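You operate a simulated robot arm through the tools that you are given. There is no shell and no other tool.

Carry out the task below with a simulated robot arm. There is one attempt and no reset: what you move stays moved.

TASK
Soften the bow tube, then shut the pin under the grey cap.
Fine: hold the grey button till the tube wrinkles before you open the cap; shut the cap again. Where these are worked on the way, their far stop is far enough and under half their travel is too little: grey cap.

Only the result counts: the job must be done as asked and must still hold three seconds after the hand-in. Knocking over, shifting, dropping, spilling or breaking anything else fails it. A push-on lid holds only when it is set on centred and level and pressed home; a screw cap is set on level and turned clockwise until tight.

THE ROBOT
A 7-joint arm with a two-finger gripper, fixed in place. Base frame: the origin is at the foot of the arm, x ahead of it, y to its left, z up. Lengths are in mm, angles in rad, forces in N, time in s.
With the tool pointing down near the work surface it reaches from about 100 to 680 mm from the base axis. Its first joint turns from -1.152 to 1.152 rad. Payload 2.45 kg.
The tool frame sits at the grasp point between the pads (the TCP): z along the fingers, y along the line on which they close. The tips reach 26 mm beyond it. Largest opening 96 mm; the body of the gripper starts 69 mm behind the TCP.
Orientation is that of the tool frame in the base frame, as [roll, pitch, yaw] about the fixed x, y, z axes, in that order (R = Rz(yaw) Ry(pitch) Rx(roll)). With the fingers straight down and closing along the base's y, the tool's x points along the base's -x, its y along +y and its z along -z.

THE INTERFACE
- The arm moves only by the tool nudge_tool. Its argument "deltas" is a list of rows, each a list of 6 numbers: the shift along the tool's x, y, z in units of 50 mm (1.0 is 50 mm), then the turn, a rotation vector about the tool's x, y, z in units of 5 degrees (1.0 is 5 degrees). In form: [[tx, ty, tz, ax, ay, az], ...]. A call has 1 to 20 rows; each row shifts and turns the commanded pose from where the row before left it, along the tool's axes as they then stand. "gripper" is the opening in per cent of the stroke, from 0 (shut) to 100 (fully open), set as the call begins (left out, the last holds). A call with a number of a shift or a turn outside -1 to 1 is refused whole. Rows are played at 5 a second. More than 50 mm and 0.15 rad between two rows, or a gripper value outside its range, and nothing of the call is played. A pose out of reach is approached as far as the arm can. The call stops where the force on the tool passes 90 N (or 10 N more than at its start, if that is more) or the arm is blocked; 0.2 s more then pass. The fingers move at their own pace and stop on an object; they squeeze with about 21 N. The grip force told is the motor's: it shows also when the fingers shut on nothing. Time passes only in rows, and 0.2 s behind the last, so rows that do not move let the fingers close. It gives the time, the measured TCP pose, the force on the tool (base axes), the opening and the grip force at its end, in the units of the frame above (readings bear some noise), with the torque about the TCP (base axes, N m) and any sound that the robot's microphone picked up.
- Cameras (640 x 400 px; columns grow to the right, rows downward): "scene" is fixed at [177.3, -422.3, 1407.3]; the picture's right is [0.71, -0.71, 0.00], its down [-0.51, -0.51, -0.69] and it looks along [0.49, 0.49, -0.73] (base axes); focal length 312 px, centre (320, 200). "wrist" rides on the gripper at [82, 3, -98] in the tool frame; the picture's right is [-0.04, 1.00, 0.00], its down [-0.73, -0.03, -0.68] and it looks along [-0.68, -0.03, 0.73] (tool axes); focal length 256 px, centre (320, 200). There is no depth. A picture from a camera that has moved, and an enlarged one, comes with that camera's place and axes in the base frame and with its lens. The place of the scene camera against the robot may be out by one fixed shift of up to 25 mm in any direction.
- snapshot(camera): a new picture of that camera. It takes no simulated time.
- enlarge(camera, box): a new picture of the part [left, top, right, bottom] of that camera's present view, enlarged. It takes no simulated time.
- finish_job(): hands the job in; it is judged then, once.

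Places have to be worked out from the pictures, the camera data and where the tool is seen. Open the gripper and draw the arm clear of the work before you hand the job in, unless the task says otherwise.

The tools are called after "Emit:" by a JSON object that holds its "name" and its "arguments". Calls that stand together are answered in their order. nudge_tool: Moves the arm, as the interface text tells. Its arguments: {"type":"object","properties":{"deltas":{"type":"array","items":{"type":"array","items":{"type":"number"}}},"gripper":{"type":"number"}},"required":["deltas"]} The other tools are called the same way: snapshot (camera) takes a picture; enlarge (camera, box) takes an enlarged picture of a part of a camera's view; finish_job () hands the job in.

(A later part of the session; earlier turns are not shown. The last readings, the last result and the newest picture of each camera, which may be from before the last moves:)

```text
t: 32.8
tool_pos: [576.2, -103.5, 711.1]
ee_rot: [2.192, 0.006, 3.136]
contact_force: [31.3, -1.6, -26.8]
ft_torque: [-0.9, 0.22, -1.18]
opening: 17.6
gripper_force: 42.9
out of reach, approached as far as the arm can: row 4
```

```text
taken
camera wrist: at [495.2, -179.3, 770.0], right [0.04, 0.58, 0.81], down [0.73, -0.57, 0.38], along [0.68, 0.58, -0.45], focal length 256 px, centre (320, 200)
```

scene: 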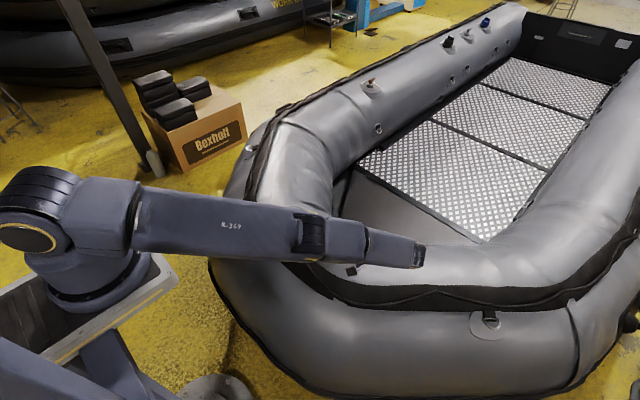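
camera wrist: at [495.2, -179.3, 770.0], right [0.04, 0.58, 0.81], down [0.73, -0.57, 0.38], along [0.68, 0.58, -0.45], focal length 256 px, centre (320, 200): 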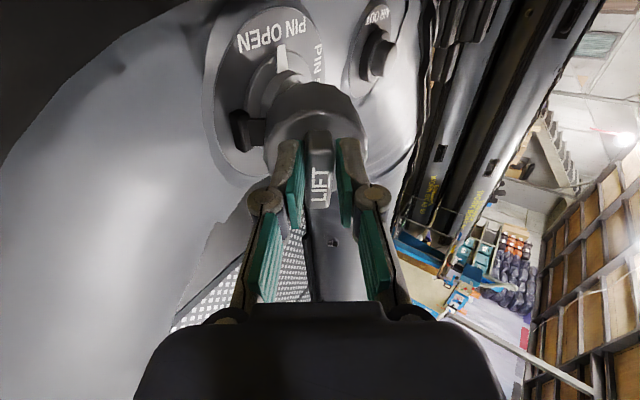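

The arm reached its limit at about 54° of opening (tool slid to x=576). I loosen the gripper a little to see whether the cap stays where it is or leans back on the finger.

Emit:
{"name": "nudge_tool", "arguments": {"deltas": [[0, 0, 0, 0, 0, 0], [0, 0, 0, 0, 0, 0], [0, 0, 0, 0, 0, 0], [0, 0, 0, 0, 0, 0]], "gripper": 40}}

Emit:
{"name": "snapshot", "arguments": {"camera": "wrist"}}

Emit:
{"name": "enlarge", "arguments": {"camera": "wrist", "box": [200, 50, 440, 200]}}

```text
t: 33.8
tool_pos: [573.0, -101.8, 714.4]
ee_rot: [2.183, 0.0, 3.141]
contact_force: [-0.4, -0.7, -0.2]
ft_torque: [-0.04, -0.01, 0.02]
opening: 38.7
gripper_force: 0.1
```

```text
taken
camera wrist: at [494.0, -178.8, 772.5], right [0.04, 0.57, 0.82], down [0.73, -0.57, 0.37], along [0.68, 0.59, -0.44], focal length 256 px, centre (320, 200)
```

wrist: 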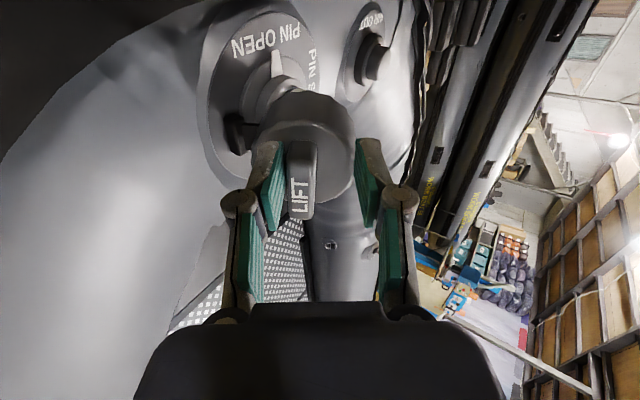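

```text
2.67 times, centred on (320, 125) of wrist
camera zoom: at [494.0, -178.8, 772.5], right [0.04, 0.57, 0.82], down [0.73, -0.57, 0.37], along [0.68, 0.59, -0.44], focal length 683 px, centre (320, 400)
```

zoom: 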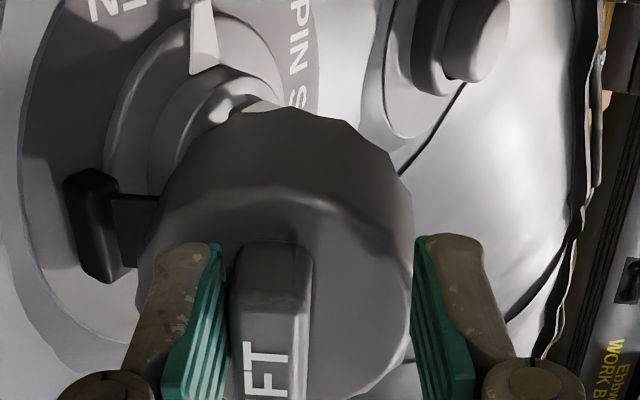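

The cap stays put at ~54° with no contact force. I back the fingers off along the tool axis (and slightly toward the base to stay in reach), then untilt and rise.

Emit:
{"name": "nudge_tool", "arguments": {"deltas": [[0.2, 0, -0.25, 0, 0, 0], [0.2, 0, -0.3, 0, 0, 0], [0.2, 0.1, -0.3, 0, 0, 0], [0.2, 0.4, -0.3, 1, 0, 0], [0, 0.5, -0.3, 1, 0, 0], [0, 0.5, -0.3, 1, 0, 0]]}}

Emit:
{"name": "snapshot", "arguments": {"camera": "wrist"}}

Emit:
{"name": "snapshot", "arguments": {"camera": "scene"}}

```text
t: 35.2
tool_pos: [533.0, -122.4, 825.5]
ee_rot: [2.444, -0.002, 3.14]
contact_force: [0.2, 0.3, -0.2]
ft_torque: [-0.03, 0.02, 0.01]
opening: 38.3
gripper_force: 0.0
```

```text
taken
camera wrist: at [453.3, -181.8, 901.3], right [0.04, 0.77, 0.64], down [0.73, -0.46, 0.5], along [0.68, 0.45, -0.58], focal length 256 px, centre (320, 200)
```

wrist: 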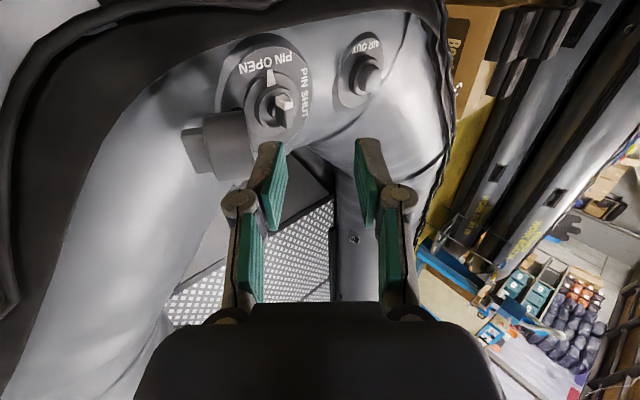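

```text
taken
```

scene: 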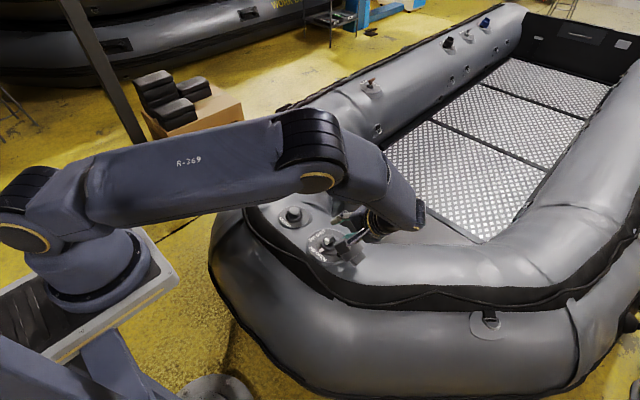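

The cap appears to have swung well open, exposing the pin. I zoom in on both views to see the cap angle and the pin.

Emit:
{"name": "enlarge", "arguments": {"camera": "wrist", "box": [160, 20, 400, 170]}}

Emit:
{"name": "enlarge", "arguments": {"camera": "scene", "box": [250, 180, 390, 268]}}

```text
2.67 times, centred on (280, 95) of wrist
camera zoom: at [453.3, -181.8, 901.3], right [0.04, 0.77, 0.64], down [0.73, -0.46, 0.5], along [0.68, 0.45, -0.58], focal length 683 px, centre (427, 480)
```

zoom: 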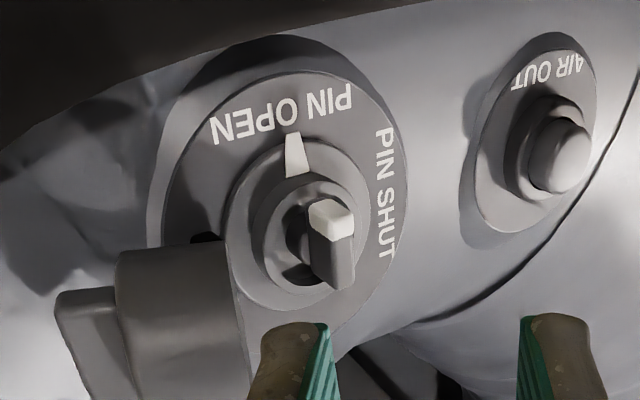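

```text
4.55 times, centred on (320, 224) of scene
camera zoom: at [177.3, -422.3, 1407.3], right [0.71, -0.71, 0.0], down [-0.51, -0.51, -0.69], along [0.49, 0.49, -0.73], focal length 1416 px, centre (320, 91)
```

zoom: 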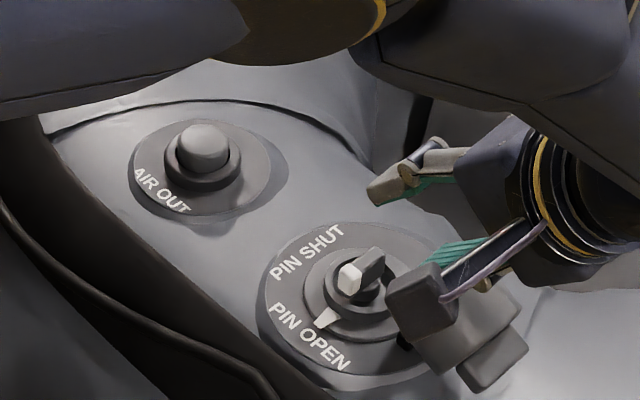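

The cap is now well over on the -y side, and the pin shows as a bar with a white end pointing to PIN OPEN (-x). I untilt the tool to vertical and move to about (535, -30, 800) to look at it from above.

Emit:
{"name": "nudge_tool", "arguments": {"deltas": [[0, 0.2, 0, 1, 0, 0], [0, 0.2, 0, 1, 0, 0], [0, 0.2, 0, 1, 0, 0], [0, 0.2, 0, 1, 0, 0], [0, 0.25, 0, 1, 0, 0], [0, 0.25, 0, 1, 0, 0], [0, 0.25, 0, 1, 0, 0], [0, 0.25, 0, 1, 0, 0], [0, 0, 0, 0, 0, 0]]}}

Emit:
{"name": "snapshot", "arguments": {"camera": "wrist"}}

Emit:
{"name": "enlarge", "arguments": {"camera": "scene", "box": [250, 180, 390, 268]}}

```text
t: 37.2
tool_pos: [533.3, -39.9, 858.2]
ee_rot: [-3.14, 0.0, 3.141]
contact_force: [0.5, -0.1, 0.1]
ft_torque: [0.0, 0.0, -0.02]
opening: 38.4
gripper_force: 0.1
```

```text
taken
camera wrist: at [453.9, -35.5, 954.3], right [0.04, 1.0, 0.0], down [0.73, -0.03, 0.68], along [0.68, -0.03, -0.73], focal length 256 px, centre (320, 200)
```

wrist: 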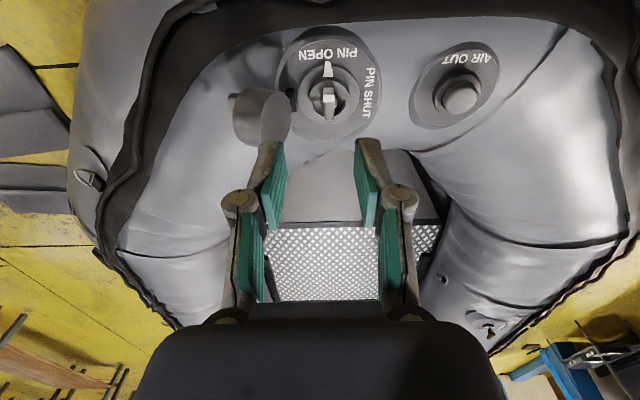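

```text
4.55 times, centred on (320, 224) of scene
camera zoom: at [177.3, -422.2, 1407.3], right [0.71, -0.71, 0.0], down [-0.51, -0.51, -0.69], along [0.49, 0.49, -0.73], focal length 1416 px, centre (320, 91)
```

zoom: 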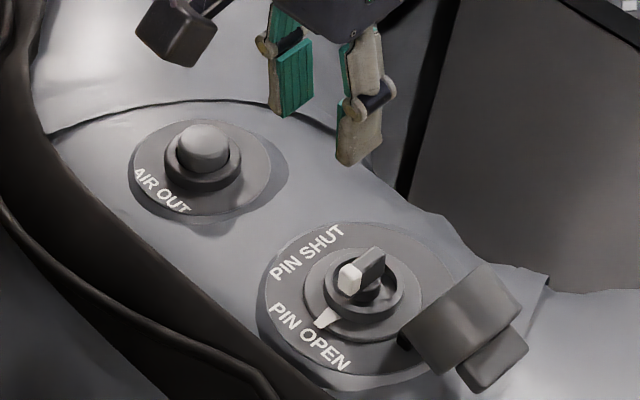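

The cap rests at roughly 70–90° open, clear of the pin. I enlarge the wrist view to place the pin and the cap rim.

Emit:
{"name": "enlarge", "arguments": {"camera": "wrist", "box": [220, 20, 412, 140]}}

```text
3.33 times, centred on (316, 80) of wrist
camera zoom: at [453.9, -35.5, 954.3], right [0.04, 1.0, 0.0], down [0.73, -0.03, 0.68], along [0.68, -0.03, -0.73], focal length 853 px, centre (333, 600)
```

zoom: 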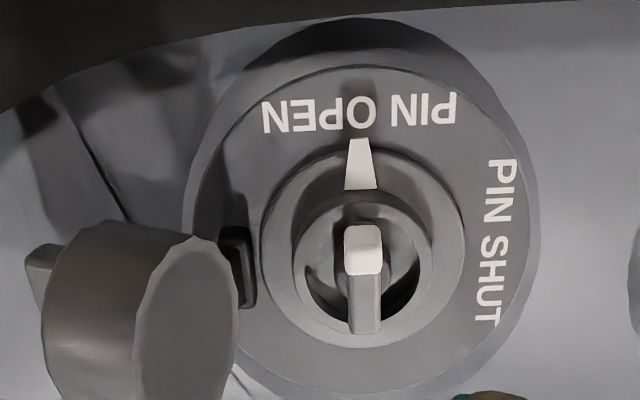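

The rim centre works out to about (583, -90, 678), i.e. ~97° open, and the pin bar spans x 563–603 at y≈-30.5 with top z≈645. I shut the fingers and gently push the cap toward -y to make sure it is at its far stop.

Emit:
{"name": "nudge_tool", "arguments": {"deltas": [[-0.5, 0, 0.5, 0, 0, 0], [-0.5, 0, 0.5, 0, 0, 0], [0, 0, 0.9, 0, 0, 0], [0, 0, 0.9, 0, 0, 0], [0, -0.5, 0.14, 0, 0, 0], [0, -0.2, 0, 0, 0, 0], [0, 0, 0, 0, 0, 0]], "gripper": 0}}

Emit:
{"name": "snapshot", "arguments": {"camera": "wrist"}}

Emit:
{"name": "enlarge", "arguments": {"camera": "scene", "box": [250, 180, 390, 268]}}

```text
t: 38.8
tool_pos: [583.1, -76.6, 710.9]
ee_rot: [-3.141, 0.0, -3.14]
contact_force: [0.3, -0.2, 0.4]
ft_torque: [0.02, -0.01, -0.02]
opening: 0.0
gripper_force: 21.1
```

```text
taken
camera wrist: at [504.4, -70.8, 807.3], right [0.04, 1.0, 0.0], down [0.73, -0.03, 0.68], along [0.68, -0.03, -0.73], focal length 256 px, centre (320, 200)
```

wrist: 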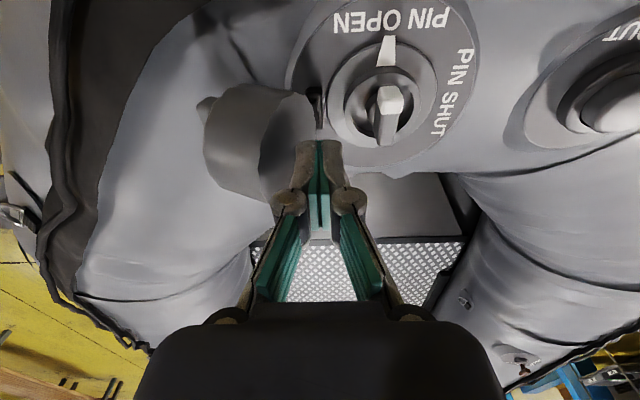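

```text
4.55 times, centred on (320, 224) of scene
camera zoom: at [177.3, -422.3, 1407.3], right [0.71, -0.71, 0.0], down [-0.51, -0.51, -0.69], along [0.49, 0.49, -0.73], focal length 1416 px, centre (320, 91)
```

zoom: 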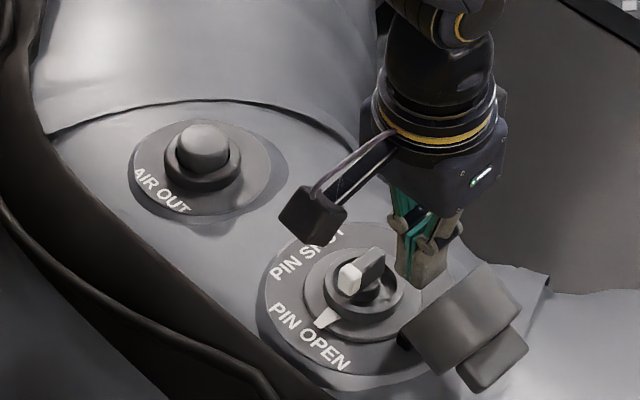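

No contact yet at y≈-77. I continue in small steps toward -y.

Emit:
{"name": "nudge_tool", "arguments": {"deltas": [[0, -0.1, 0, 0, 0, 0], [0, -0.1, 0, 0, 0, 0], [0, -0.08, 0, 0, 0, 0], [0, 0, 0, 0, 0, 0]]}}

Emit:
{"name": "enlarge", "arguments": {"camera": "scene", "box": [250, 180, 390, 268]}}

Emit:
{"name": "enlarge", "arguments": {"camera": "wrist", "box": [180, 50, 420, 200]}}

```text
t: 39.8
tool_pos: [584.4, -87.8, 710.5]
ee_rot: [3.141, 0.0, -3.141]
contact_force: [0.7, 8.7, 2.9]
ft_torque: [0.14, 0.04, -0.09]
opening: 0.0
gripper_force: 20.9
```

```text
4.55 times, centred on (320, 224) of scene
camera zoom: at [177.3, -422.1, 1407.3], right [0.71, -0.71, 0.0], down [-0.51, -0.51, -0.69], along [0.49, 0.49, -0.73], focal length 1416 px, centre (320, 91)
```

zoom: 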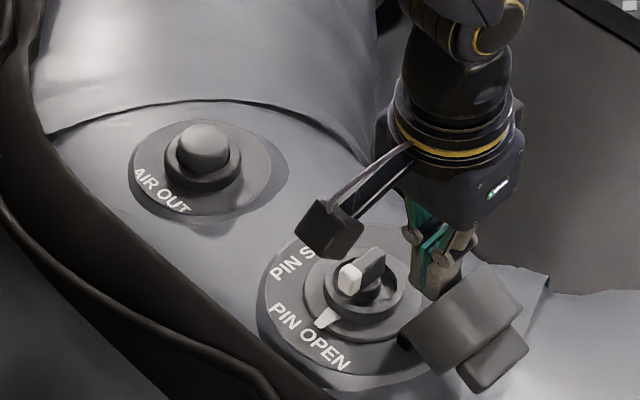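

```text
2.67 times, centred on (300, 125) of wrist
camera zoom: at [504.0, -83.1, 807.4], right [0.04, 1.0, 0.0], down [0.73, -0.03, 0.68], along [0.68, -0.03, -0.73], focal length 683 px, centre (373, 400)
```

zoom: 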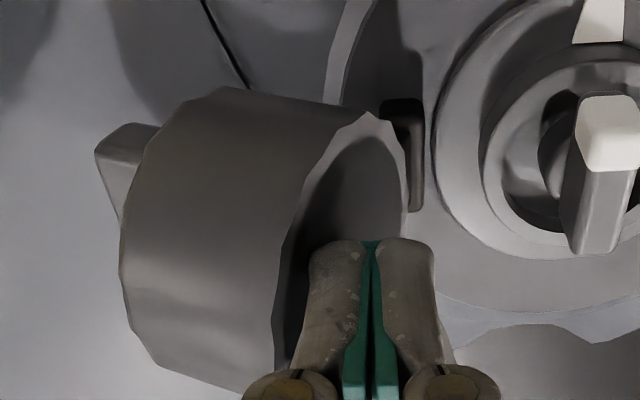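

Contact with the cap at about 9 N and the cap does not appear to have moved. I push 3 mm more to tell a stop from friction.

Emit:
{"name": "nudge_tool", "arguments": {"deltas": [[0, -0.06, 0, 0, 0, 0], [0, 0, 0, 0, 0, 0]]}}

Emit:
{"name": "enlarge", "arguments": {"camera": "scene", "box": [250, 180, 390, 268]}}

```text
t: 40.4
tool_pos: [582.9, -88.5, 710.9]
ee_rot: [3.136, 0.0, -3.14]
contact_force: [-1.5, 24.2, 6.6]
ft_torque: [0.47, 0.08, -0.31]
opening: 0.3
gripper_force: 21.5
```

```text
4.55 times, centred on (320, 224) of scene
camera zoom: at [177.2, -421.8, 1407.5], right [0.71, -0.71, 0.0], down [-0.51, -0.51, -0.69], along [0.49, 0.49, -0.73], focal length 1416 px, centre (320, 91)
```

zoom: 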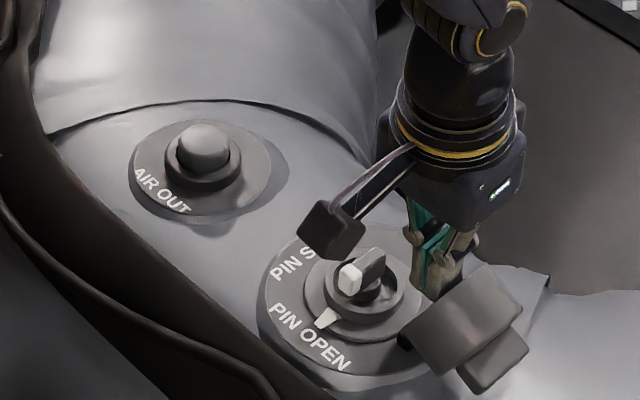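

The force rose to 24 N with almost no movement, so the cap is at its far stop. I back off, rise, move over the pin at (583, -30.5) and open the fingers to about 30 mm.

Emit:
{"name": "nudge_tool", "arguments": {"deltas": [[0, 0.4, 0, 0, 0, 0], [0, 0.45, -0.4, 0, 0, 0], [0, 0.4, 0, 0, 0, 0], [0, 0, 0, 0, 0, 0]]}}

Emit:
{"name": "nudge_tool", "arguments": {"deltas": [[0, 0, 0, 0, 0, 0], [0, 0, 0, 0, 0, 0], [0, 0, 0, 0, 0, 0]], "gripper": 32}}

Emit:
{"name": "enlarge", "arguments": {"camera": "wrist", "box": [200, 50, 440, 200]}}

Emit:
{"name": "enlarge", "arguments": {"camera": "scene", "box": [250, 180, 390, 268]}}

```text
t: 41.4
tool_pos: [584.1, -29.2, 729.8]
ee_rot: [-3.141, 0.0, -3.141]
contact_force: [-0.5, 0.5, 0.0]
ft_torque: [-0.03, 0.0, -0.03]
opening: 0.0
gripper_force: 21.2
```

```text
t: 42.2
tool_pos: [582.8, -28.8, 730.6]
ee_rot: [-3.142, 0.0, -3.141]
contact_force: [-0.9, -0.1, 1.0]
ft_torque: [0.0, 0.0, -0.02]
opening: 30.6
gripper_force: 0.0
```

```text
2.67 times, centred on (320, 125) of wrist
camera zoom: at [503.7, -25.0, 827.2], right [0.04, 1.0, 0.0], down [0.73, -0.03, 0.68], along [0.68, -0.03, -0.73], focal length 683 px, centre (320, 400)
```

zoom: 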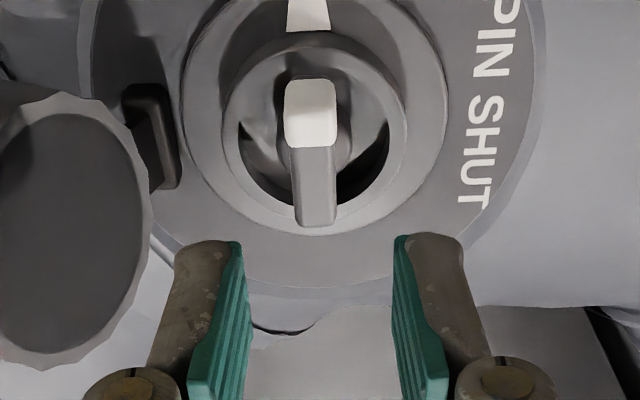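

```text
4.55 times, centred on (320, 224) of scene
camera zoom: at [177.3, -422.3, 1407.3], right [0.71, -0.71, 0.0], down [-0.51, -0.51, -0.69], along [0.49, 0.49, -0.73], focal length 1416 px, centre (320, 91)
```

zoom: 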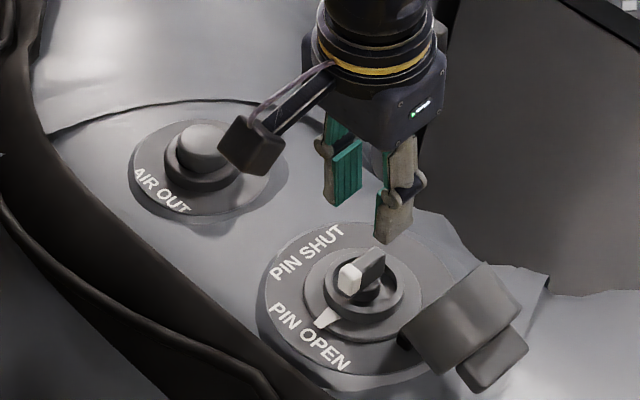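

The pin bar is centred at about (583, -30.7) with the open fingers straddling it. I descend to TCP z≈661 (tips ≈635) stepwise.

Emit:
{"name": "nudge_tool", "arguments": {"deltas": [[0, -0.04, 0.6, 0, 0, 0], [0, 0, 0.5, 0, 0, 0], [0, 0, 0.2, 0, 0, 0], [0, 0, 0.08, 0, 0, 0], [0, 0, 0, 0, 0, 0]]}}

Emit:
{"name": "enlarge", "arguments": {"camera": "wrist", "box": [200, 50, 440, 200]}}

Emit:
{"name": "enlarge", "arguments": {"camera": "scene", "box": [250, 180, 390, 268]}}

```text
t: 43.4
tool_pos: [583.7, -29.7, 661.2]
ee_rot: [-3.14, -0.001, -3.141]
contact_force: [0.0, -0.7, -0.5]
ft_torque: [0.06, -0.02, 0.01]
opening: 30.6
gripper_force: 0.1
```

```text
2.67 times, centred on (320, 125) of wrist
camera zoom: at [503.7, -26.8, 758.4], right [0.04, 1.0, 0.0], down [0.73, -0.03, 0.68], along [0.68, -0.03, -0.73], focal length 683 px, centre (320, 400)
```

zoom: 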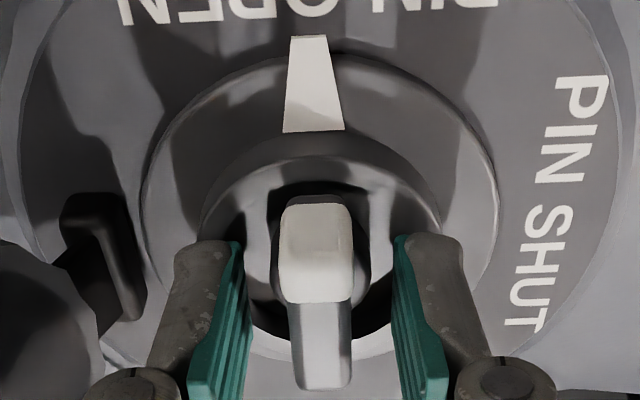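

```text
4.55 times, centred on (320, 224) of scene
camera zoom: at [177.3, -422.3, 1407.3], right [0.71, -0.71, 0.0], down [-0.51, -0.51, -0.69], along [0.49, 0.49, -0.73], focal length 1416 px, centre (320, 91)
```

zoom: 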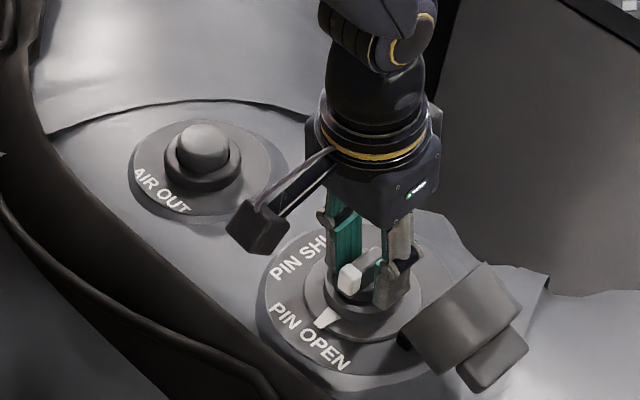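

The fingers sit each side of the pin without contact. I close on it.

Emit:
{"name": "nudge_tool", "arguments": {"deltas": [[0, -0.02, 0.04, 0, 0, 0], [0, 0, 0, 0, 0, 0], [0, 0, 0, 0, 0, 0], [0, 0, 0, 0, 0, 0], [0, 0, 0, 0, 0, 0]], "gripper": 0}}

Emit:
{"name": "enlarge", "arguments": {"camera": "wrist", "box": [200, 50, 440, 200]}}

```text
t: 44.6
tool_pos: [583.3, -30.9, 660.6]
ee_rot: [3.14, 0.0, -3.141]
contact_force: [-0.9, 11.6, 18.1]
ft_torque: [0.28, 1.06, 0.0]
opening: 11.9
gripper_force: 38.4
```

```text
2.67 times, centred on (320, 125) of wrist
camera zoom: at [504.0, -26.9, 757.0], right [0.04, 1.0, 0.0], down [0.73, -0.03, 0.68], along [0.68, -0.03, -0.73], focal length 683 px, centre (320, 400)
```

zoom: 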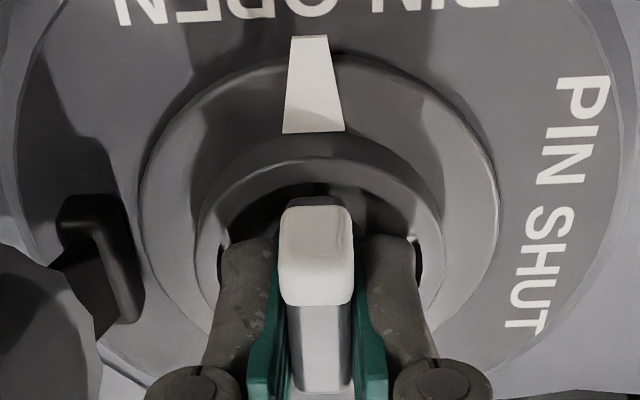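

The pin is gripped (11.9 mm). I ease up 1 mm and turn 20° clockwise (about tool +z) as a test.

Emit:
{"name": "nudge_tool", "arguments": {"deltas": [[0, 0.01, -0.02, 0, 0, 0], [0, 0, 0, 0, 0, 1], [0, 0, 0, 0, 0, 1], [0, 0, 0, 0, 0, 1], [0, 0, 0, 0, 0, 1], [0, 0, 0, 0, 0, 0]]}}

Emit:
{"name": "snapshot", "arguments": {"camera": "wrist"}}

Emit:
{"name": "enlarge", "arguments": {"camera": "scene", "box": [250, 180, 390, 268]}}

```text
t: 46.0
tool_pos: [582.6, -32.6, 659.5]
ee_rot: [3.141, -0.002, 2.792]
contact_force: [4.1, 15.1, -2.8]
ft_torque: [-0.85, -0.24, 0.09]
opening: 12.1
gripper_force: 38.8
```

```text
taken
camera wrist: at [510.0, 0.5, 757.2], right [0.38, 0.92, 0.0], down [0.68, -0.28, 0.68], along [0.63, -0.26, -0.73], focal length 256 px, centre (320, 200)
```

wrist: 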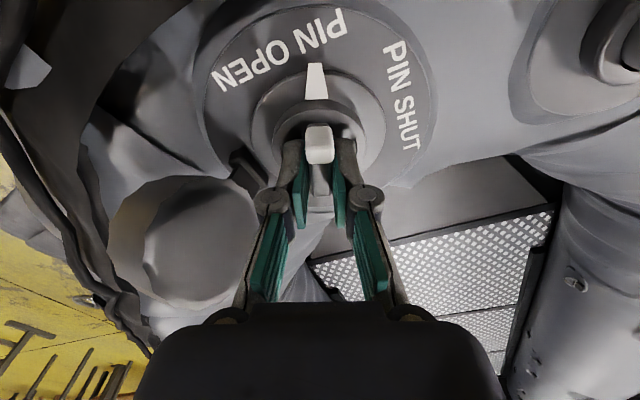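

```text
4.55 times, centred on (320, 224) of scene
camera zoom: at [177.4, -422.0, 1407.4], right [0.71, -0.71, 0.0], down [-0.51, -0.51, -0.69], along [0.49, 0.49, -0.73], focal length 1416 px, centre (320, 91)
```

zoom: 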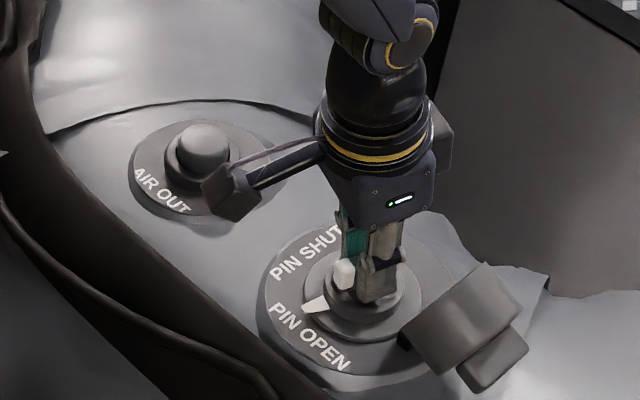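

The pin and its white pointer turn with the gripper at little torque. I continue 35° more.

Emit:
{"name": "nudge_tool", "arguments": {"deltas": [[0, 0, 0, 0, 0, 1], [0, 0, 0, 0, 0, 1], [0, 0, 0, 0, 0, 1], [0, 0, 0, 0, 0, 1], [0, 0, 0, 0, 0, 1], [0, 0, 0, 0, 0, 1], [0, 0, 0, 0, 0, 1], [0, 0, 0, 0, 0, 0]]}}

Emit:
{"name": "snapshot", "arguments": {"camera": "wrist"}}

Emit:
{"name": "snapshot", "arguments": {"camera": "scene"}}

```text
t: 47.8
tool_pos: [582.5, -33.4, 660.7]
ee_rot: [-3.141, -0.001, 2.181]
contact_force: [-5.3, 6.2, 19.8]
ft_torque: [-0.61, 0.75, 0.04]
opening: 13.1
gripper_force: 39.4
```

```text
taken
camera wrist: at [541.7, 37.4, 757.7], right [0.84, 0.54, 0.0], down [0.4, -0.62, 0.68], along [0.36, -0.57, -0.73], focal length 256 px, centre (320, 200)
```

wrist: 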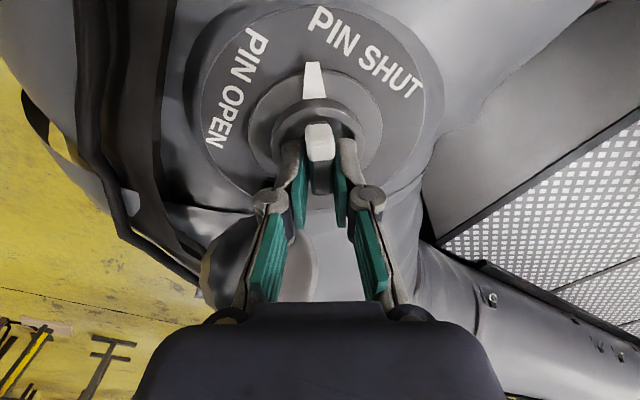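

```text
taken
```

scene: 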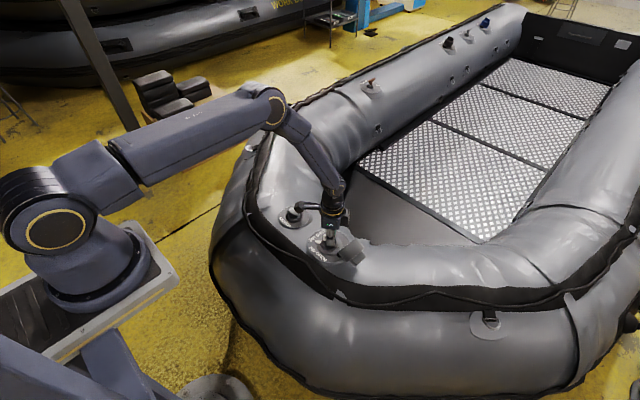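

Turned 55°, with the pointer between the two labels. I continue 35° more to reach 90° (PIN SHUT).

Emit:
{"name": "nudge_tool", "arguments": {"deltas": [[0, 0.02, 0, 0, 0, 1], [0, 0, -0.02, 0, 0, 1], [0, 0, 0, 0, 0, 1], [0, 0, 0, 0, 0, 1], [0, 0, 0, 0, 0, 1], [0, 0, 0, 0, 0, 1], [0, 0, 0, 0, 0, 1], [0, 0, 0, 0, 0, 0]]}}

Emit:
{"name": "snapshot", "arguments": {"camera": "wrist"}}

Emit:
{"name": "enlarge", "arguments": {"camera": "scene", "box": [250, 180, 390, 268]}}

```text
t: 49.6
tool_pos: [584.1, -32.8, 661.8]
ee_rot: [-3.137, 0.002, 1.569]
contact_force: [-18.2, -13.9, 5.0]
ft_torque: [-0.86, 1.06, 0.65]
opening: 13.4
gripper_force: 40.1
```

```text
taken
camera wrist: at [588.4, 49.7, 757.6], right [1.0, -0.04, 0.0], down [-0.03, -0.73, 0.68], along [-0.03, -0.68, -0.73], focal length 256 px, centre (320, 200)
```

wrist: 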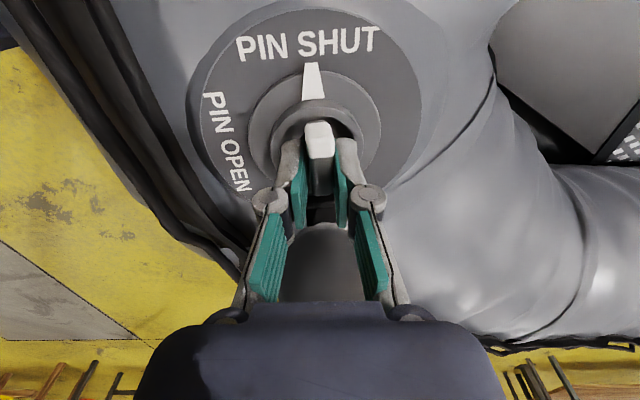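

```text
4.55 times, centred on (320, 224) of scene
camera zoom: at [176.9, -422.5, 1407.3], right [0.71, -0.71, 0.0], down [-0.51, -0.51, -0.69], along [0.49, 0.49, -0.73], focal length 1416 px, centre (320, 91)
```

zoom: 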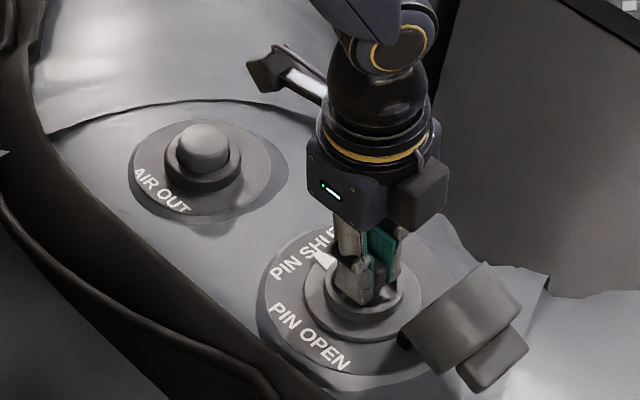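

The pointer is now at the middle of PIN SHUT and a torque of 0.65 N·m appears, suggesting the stop. I turn 4° further to confirm.

Emit:
{"name": "nudge_tool", "arguments": {"deltas": [[0, 0, 0, 0, 0, 0.8], [0, 0, 0, 0, 0, 0]]}}

Emit:
{"name": "enlarge", "arguments": {"camera": "wrist", "box": [180, 0, 420, 150]}}

```text
t: 50.2
tool_pos: [582.4, -31.7, 661.6]
ee_rot: [-3.137, 0.0, 1.5]
contact_force: [-19.4, -13.4, 2.5]
ft_torque: [-0.87, 1.11, 1.22]
opening: 15.2
gripper_force: 41.5
```

```text
2.67 times, centred on (300, 75) of wrist
camera zoom: at [593.9, 49.8, 757.6], right [0.99, -0.11, 0.0], down [-0.08, -0.73, 0.68], along [-0.08, -0.68, -0.73], focal length 683 px, centre (373, 533)
```

zoom: 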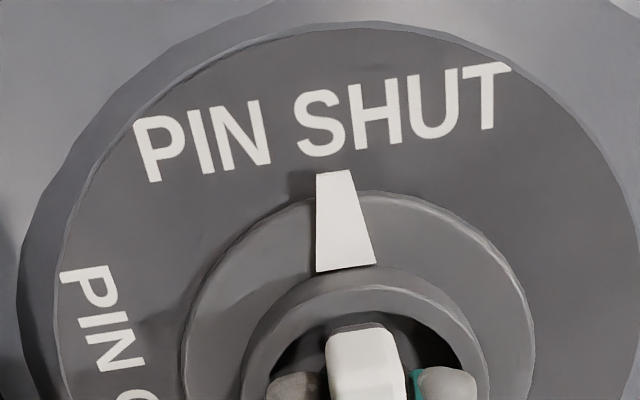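

The pin is at its stop (pointer stayed centred on PIN SHUT while torque rose). I turn back 4° to relieve, open the fingers and rise straight up.

Emit:
{"name": "nudge_tool", "arguments": {"deltas": [[0, 0, 0, 0, 0, -0.7], [0, 0, 0, 0, 0, 0]]}}

Emit:
{"name": "nudge_tool", "arguments": {"deltas": [[0, 0, 0, 0, 0, 0], [0, 0, 0, 0, 0, 0], [0, 0, 0, 0, 0, 0], [0, 0, -0.3, 0, 0, 0], [0, 0, -0.8, 0, 0, 0], [0, 0, -0.8, 0, 0, 0], [0, 0, -0.8, 0, 0, 0], [0, 0, 0, 0, 0, 0]], "gripper": 28}}

Emit:
{"name": "snapshot", "arguments": {"camera": "wrist"}}

Emit:
{"name": "enlarge", "arguments": {"camera": "scene", "box": [250, 180, 390, 268]}}

```text
t: 50.8
tool_pos: [583.0, -33.0, 660.8]
ee_rot: [-3.137, 0.001, 1.562]
contact_force: [-18.8, -15.0, 0.3]
ft_torque: [0.56, 1.09, 0.83]
opening: 13.5
gripper_force: 39.9
```

```text
t: 52.6
tool_pos: [585.4, -32.1, 797.8]
ee_rot: [-3.141, -0.002, 1.563]
contact_force: [0.6, 0.7, -0.5]
ft_torque: [-0.01, -0.02, 0.01]
opening: 26.9
gripper_force: 0.0
```

```text
taken
camera wrist: at [590.7, 51.6, 893.6], right [1.0, -0.05, 0.0], down [-0.04, -0.73, 0.68], along [-0.03, -0.68, -0.73], focal length 256 px, centre (320, 200)
```

wrist: 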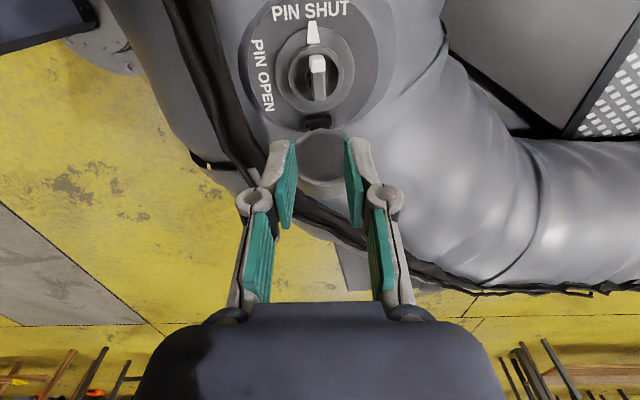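

```text
4.55 times, centred on (320, 224) of scene
camera zoom: at [177.3, -422.3, 1407.3], right [0.71, -0.71, 0.0], down [-0.51, -0.51, -0.69], along [0.49, 0.49, -0.73], focal length 1416 px, centre (320, 91)
```

zoom: 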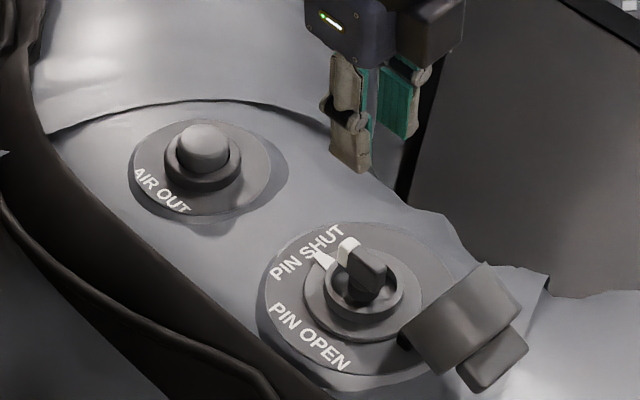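

The pin is shut with the pointer on PIN SHUT. Now I close the fingers, turn the wrist back to the original yaw, and move out to y≈-175 behind the cap, staying high.

Emit:
{"name": "nudge_tool", "arguments": {"deltas": [[0, 0, 0, 0, 0, -1], [0, 0, 0, 0, 0, -1], [0, 0, 0, 0, 0, -1], [0, 0, 0, 0, 0, -1], [0, 0, 0, 0, 0, -1], [0, 0, 0, 0, 0, -1], [0, 0, 0, 0, 0, -1], [0, 0, 0, 0, 0, -1], [0, 0, 0, 0, 0, -1], [0, 0, 0, 0, 0, -1], [0, 0, 0, 0, 0, -1], [0, 0, 0, 0, 0, -1], [0, 0, 0, 0, 0, -1], [0, 0, 0, 0, 0, -1], [0, 0, 0, 0, 0, -1], [0, 0, 0, 0, 0, -1], [0, 0, 0, 0, 0, -1], [0, 0, 0, 0, 0, -1]], "gripper": 0}}

Emit:
{"name": "nudge_tool", "arguments": {"deltas": [[0, -0.95, 0, 0, 0, 0], [0, -0.95, 0, 0, 0, 0], [0, -0.95, 0, 0, 0, 0], [0, 0, 0, 0, 0, 0]]}}

Emit:
{"name": "snapshot", "arguments": {"camera": "wrist"}}

Emit:
{"name": "snapshot", "arguments": {"camera": "scene"}}

```text
t: 56.4
tool_pos: [584.6, -31.8, 796.8]
ee_rot: [3.141, 0.0, 3.135]
contact_force: [-0.1, 0.3, 0.1]
ft_torque: [0.0, -0.02, 0.0]
opening: 0.1
gripper_force: 21.6
```

```text
t: 57.4
tool_pos: [583.6, -175.5, 796.1]
ee_rot: [3.141, 0.0, 3.134]
contact_force: [-0.2, 0.0, -0.9]
ft_torque: [-0.02, -0.01, 0.02]
opening: 0.0
gripper_force: 20.9
```

```text
taken
camera wrist: at [503.8, -170.9, 892.8], right [0.05, 1.0, 0.0], down [0.73, -0.04, 0.68], along [0.68, -0.03, -0.73], focal length 256 px, centre (320, 200)
```

wrist: 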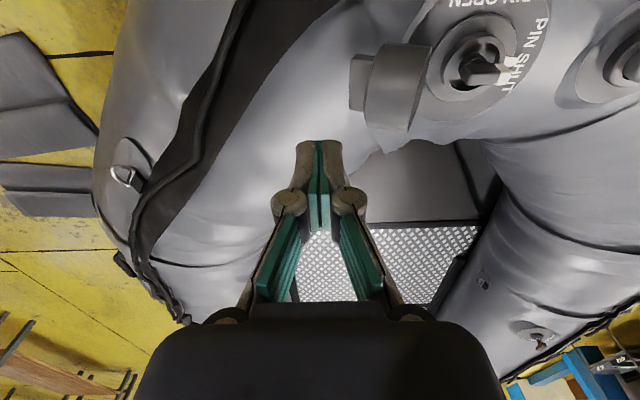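

```text
taken
```

scene: 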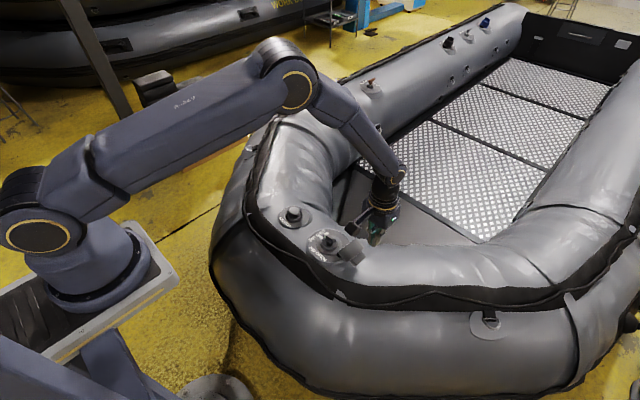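

The tab end is at about (583, -141, 665), as predicted for ~97° open, and the space behind it is free. I lower the shut fingers behind it to tip z≈656.

Emit:
{"name": "nudge_tool", "arguments": {"deltas": [[0, 0, 0.9, 0, 0, 0], [0, 0, 0.9, 0, 0, 0], [0, 0, 0.48, 0, 0, 0], [0, 0, 0, 0, 0, 0]]}}

Emit:
{"name": "snapshot", "arguments": {"camera": "wrist"}}

Emit:
{"name": "enlarge", "arguments": {"camera": "scene", "box": [290, 200, 410, 275]}}

```text
t: 58.4
tool_pos: [583.5, -174.1, 683.1]
ee_rot: [3.14, 0.001, 3.133]
contact_force: [0.0, 0.3, -0.6]
ft_torque: [-0.01, 0.04, -0.01]
opening: 0.0
gripper_force: 21.0
```

```text
taken
camera wrist: at [503.9, -168.7, 779.1], right [0.05, 1.0, 0.0], down [0.73, -0.04, 0.68], along [0.68, -0.03, -0.73], focal length 256 px, centre (320, 200)
```

wrist: 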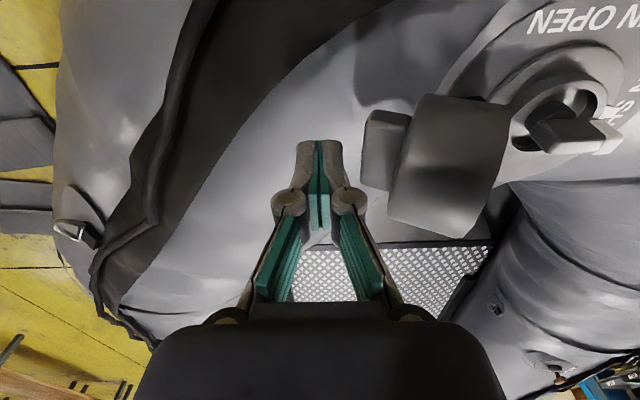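

```text
5.33 times, centred on (350, 238) of scene
camera zoom: at [177.3, -422.3, 1407.3], right [0.71, -0.71, 0.0], down [-0.51, -0.51, -0.69], along [0.49, 0.49, -0.73], focal length 1662 px, centre (160, 0)
```

zoom: 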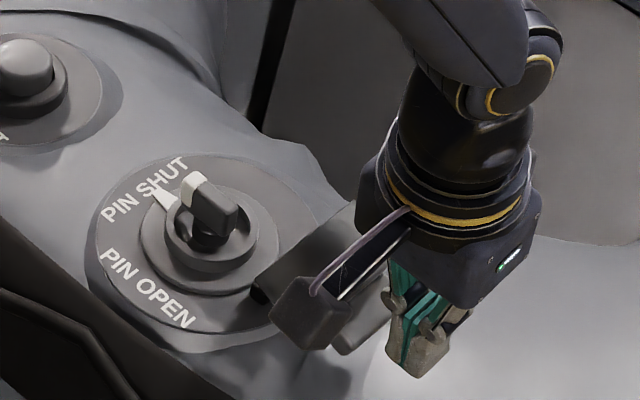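

The fingers stand beside the tab. I push +y into contact and begin swinging the cap up along the planned arc.

Emit:
{"name": "nudge_tool", "arguments": {"deltas": [[0, 0.2, 0, 0, 0, 0], [0, 0.16, 0, 0, 0, 0], [0, 0.12, -0.1, 0, 0, 0], [0, 0.14, -0.14, 0, 0, 0], [0, 0.14, -0.12, 0, 0, 0], [0, 0, 0, 0, 0, 0]]}}

Emit:
{"name": "snapshot", "arguments": {"camera": "wrist"}}

Emit:
{"name": "enlarge", "arguments": {"camera": "scene", "box": [290, 200, 410, 275]}}

```text
t: 59.8
tool_pos: [585.9, -146.2, 704.8]
ee_rot: [-3.125, 0.008, 3.128]
contact_force: [1.1, -39.8, 36.2]
ft_torque: [-0.44, 0.33, 0.44]
opening: 0.0
gripper_force: 20.7
```

```text
taken
camera wrist: at [505.4, -138.9, 801.1], right [0.05, 1.0, -0.01], down [0.73, -0.03, 0.69], along [0.68, -0.05, -0.73], focal length 256 px, centre (320, 200)
```

wrist: 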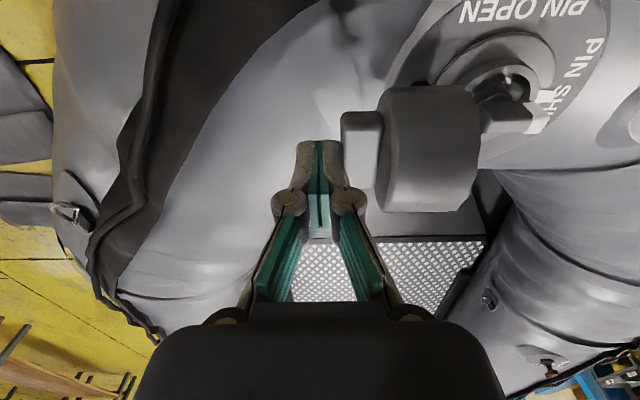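

```text
5.33 times, centred on (350, 238) of scene
camera zoom: at [176.7, -422.8, 1407.2], right [0.71, -0.71, 0.0], down [-0.51, -0.51, -0.69], along [0.49, 0.49, -0.73], focal length 1662 px, centre (160, 0)
```

zoom: 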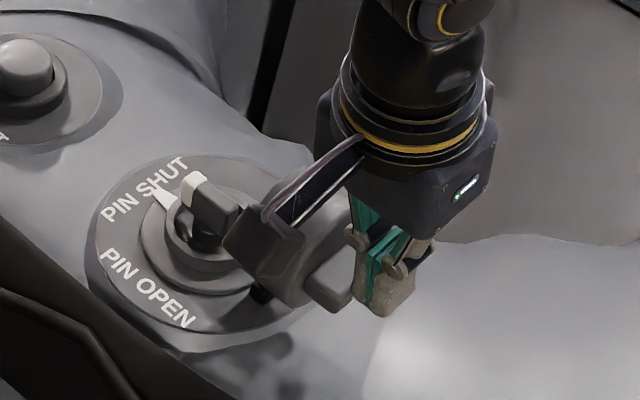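

The cap has started to swing but the tab pushes the finger up and back (40 N), since the tab rises more than it travels in +y here. I follow with more lift and less +y.

Emit:
{"name": "nudge_tool", "arguments": {"deltas": [[0, 0, -0.12, 0, 0, 0], [0, 0, 0, 0, 0, 0]]}}

Emit:
{"name": "enlarge", "arguments": {"camera": "wrist", "box": [250, 60, 490, 210]}}

Emit:
{"name": "enlarge", "arguments": {"camera": "scene", "box": [290, 200, 410, 275]}}

```text
t: 60.4
tool_pos: [582.3, -132.9, 703.6]
ee_rot: [3.136, -0.004, 3.132]
contact_force: [-0.8, -0.4, -0.6]
ft_torque: [0.02, -0.03, -0.01]
opening: 0.0
gripper_force: 20.7
```

```text
2.67 times, centred on (370, 135) of wrist
camera zoom: at [502.9, -128.7, 802.4], right [0.05, 1.0, 0.0], down [0.74, -0.04, 0.68], along [0.67, -0.03, -0.74], focal length 683 px, centre (187, 373)
```

zoom: 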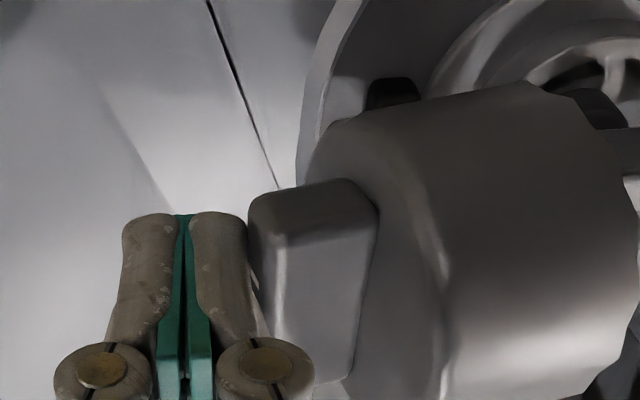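

```text
5.33 times, centred on (350, 238) of scene
camera zoom: at [177.3, -422.3, 1407.3], right [0.71, -0.71, 0.0], down [-0.51, -0.51, -0.69], along [0.49, 0.49, -0.73], focal length 1662 px, centre (160, 0)
```

zoom: 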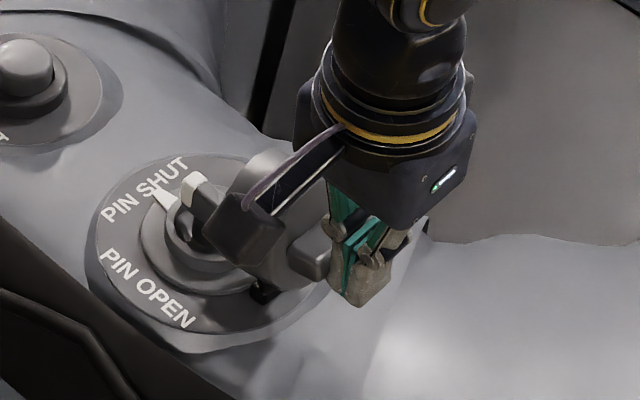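

The cap jumped past the sticking point and force is zero; it now stands near 70°. I continue pushing +y at nearly constant height.

Emit:
{"name": "nudge_tool", "arguments": {"deltas": [[0, 0.15, -0.06, 0, 0, 0], [0, 0.15, -0.04, 0, 0, 0], [0, 0.15, -0.04, 0, 0, 0], [0, 0, 0, 0, 0, 0]]}}

Emit:
{"name": "enlarge", "arguments": {"camera": "wrist", "box": [250, 60, 490, 210]}}

Emit:
{"name": "enlarge", "arguments": {"camera": "scene", "box": [290, 200, 410, 275]}}

```text
t: 61.4
tool_pos: [584.3, -113.5, 713.4]
ee_rot: [3.141, -0.001, 3.133]
contact_force: [0.0, -0.3, -0.4]
ft_torque: [0.04, -0.03, 0.02]
opening: 0.2
gripper_force: 21.3
```

```text
2.67 times, centred on (370, 135) of wrist
camera zoom: at [504.2, -108.1, 810.4], right [0.05, 1.0, 0.0], down [0.73, -0.04, 0.68], along [0.68, -0.03, -0.73], focal length 683 px, centre (187, 373)
```

zoom: 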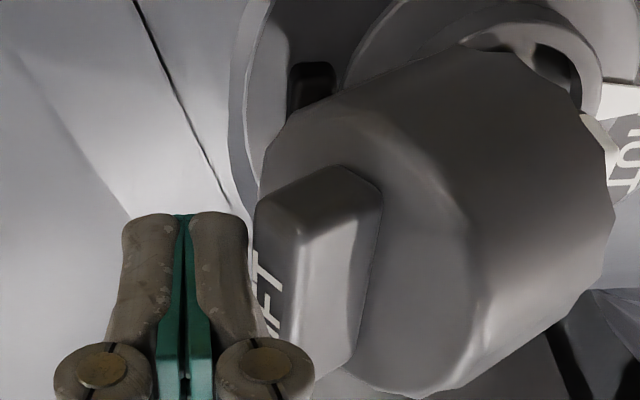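

```text
5.33 times, centred on (350, 238) of scene
camera zoom: at [177.3, -422.3, 1407.3], right [0.71, -0.71, 0.0], down [-0.51, -0.51, -0.69], along [0.49, 0.49, -0.73], focal length 1662 px, centre (160, 0)
```

zoom: 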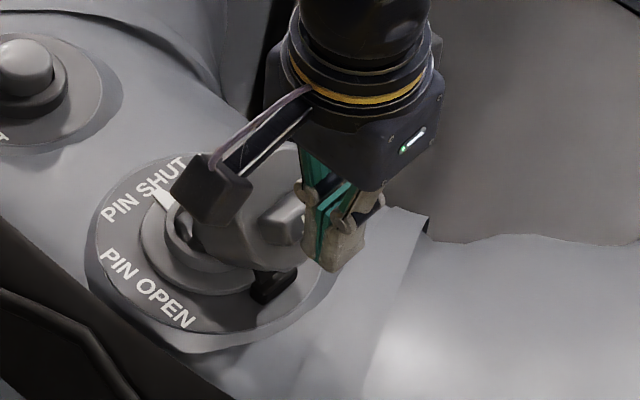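

The cap is at about 50° and following with very little force. I push on toward +y.

Emit:
{"name": "nudge_tool", "arguments": {"deltas": [[0, 0.2, -0.03, 0, 0, 0], [0, 0.2, -0.02, 0, 0, 0], [0, 0.2, 0, 0, 0, 0], [0, 0.2, 0, 0, 0, 0], [0, 0, 0, 0, 0, 0]]}}

Emit:
{"name": "enlarge", "arguments": {"camera": "wrist", "box": [250, 60, 490, 210]}}

Emit:
{"name": "enlarge", "arguments": {"camera": "scene", "box": [290, 200, 410, 275]}}

```text
t: 62.6
tool_pos: [584.1, -74.1, 715.9]
ee_rot: [-3.14, 0.002, 3.133]
contact_force: [0.6, -0.5, -1.0]
ft_torque: [0.02, -0.01, -0.02]
opening: 0.2
gripper_force: 20.9
```

```text
2.67 times, centred on (370, 135) of wrist
camera zoom: at [504.1, -68.5, 813.3], right [0.05, 1.0, 0.0], down [0.73, -0.04, 0.68], along [0.68, -0.03, -0.73], focal length 683 px, centre (187, 373)
```

zoom: 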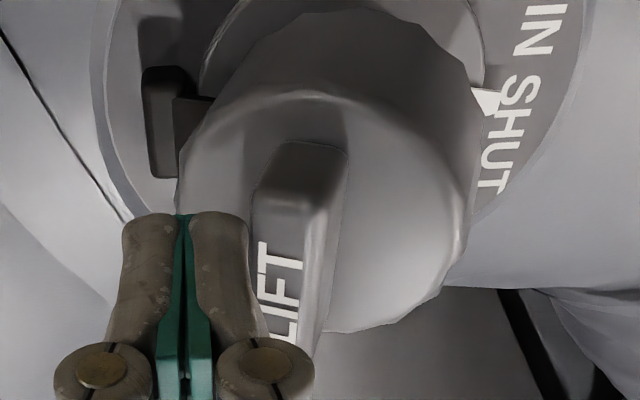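

```text
5.33 times, centred on (350, 238) of scene
camera zoom: at [177.3, -422.3, 1407.3], right [0.71, -0.71, 0.0], down [-0.51, -0.51, -0.69], along [0.49, 0.49, -0.73], focal length 1662 px, centre (160, 0)
```

zoom: 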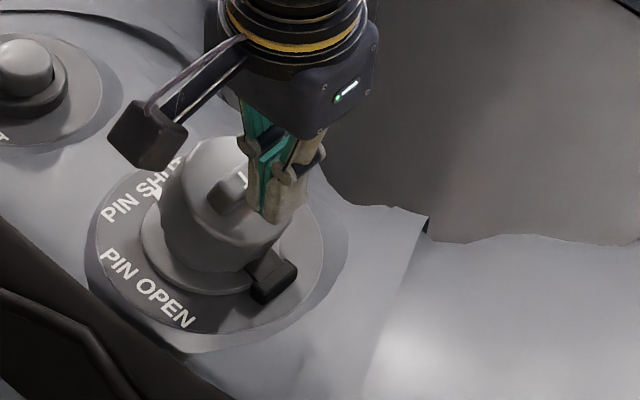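

Now about 20–25° open. I push a little further in +y, then lift and move above the tab to press it down.

Emit:
{"name": "nudge_tool", "arguments": {"deltas": [[0, 0.15, 0, 0, 0, 0], [0, 0.15, 0, 0, 0, 0], [0, 0, 0, 0, 0, 0]]}}

Emit:
{"name": "enlarge", "arguments": {"camera": "wrist", "box": [250, 60, 490, 210]}}

Emit:
{"name": "enlarge", "arguments": {"camera": "scene", "box": [290, 200, 410, 275]}}

```text
t: 63.4
tool_pos: [584.6, -58.2, 716.3]
ee_rot: [-3.14, 0.0, 3.132]
contact_force: [1.1, 0.4, -1.4]
ft_torque: [-0.01, -0.01, -0.02]
opening: 0.1
gripper_force: 20.5
```

```text
2.67 times, centred on (370, 135) of wrist
camera zoom: at [504.7, -53.3, 813.2], right [0.05, 1.0, 0.0], down [0.73, -0.04, 0.68], along [0.68, -0.03, -0.73], focal length 683 px, centre (187, 373)
```

zoom: 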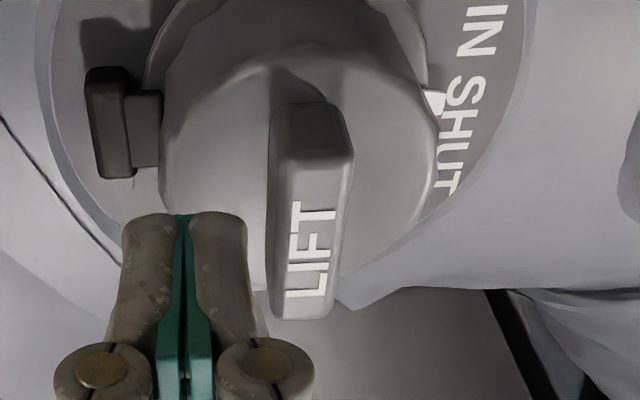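

```text
5.33 times, centred on (350, 238) of scene
camera zoom: at [177.3, -422.3, 1407.3], right [0.71, -0.71, 0.0], down [-0.51, -0.51, -0.69], along [0.49, 0.49, -0.73], focal length 1662 px, centre (160, 0)
```

zoom: 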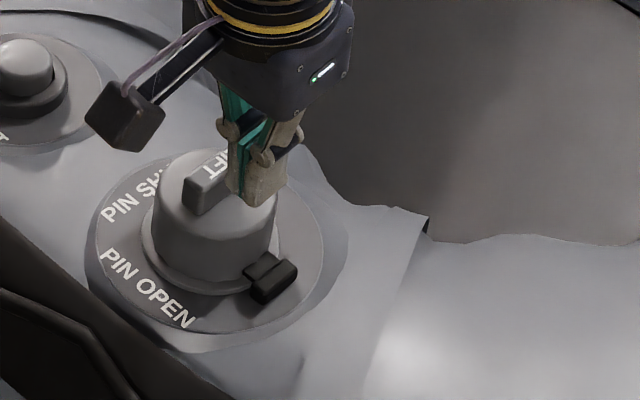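

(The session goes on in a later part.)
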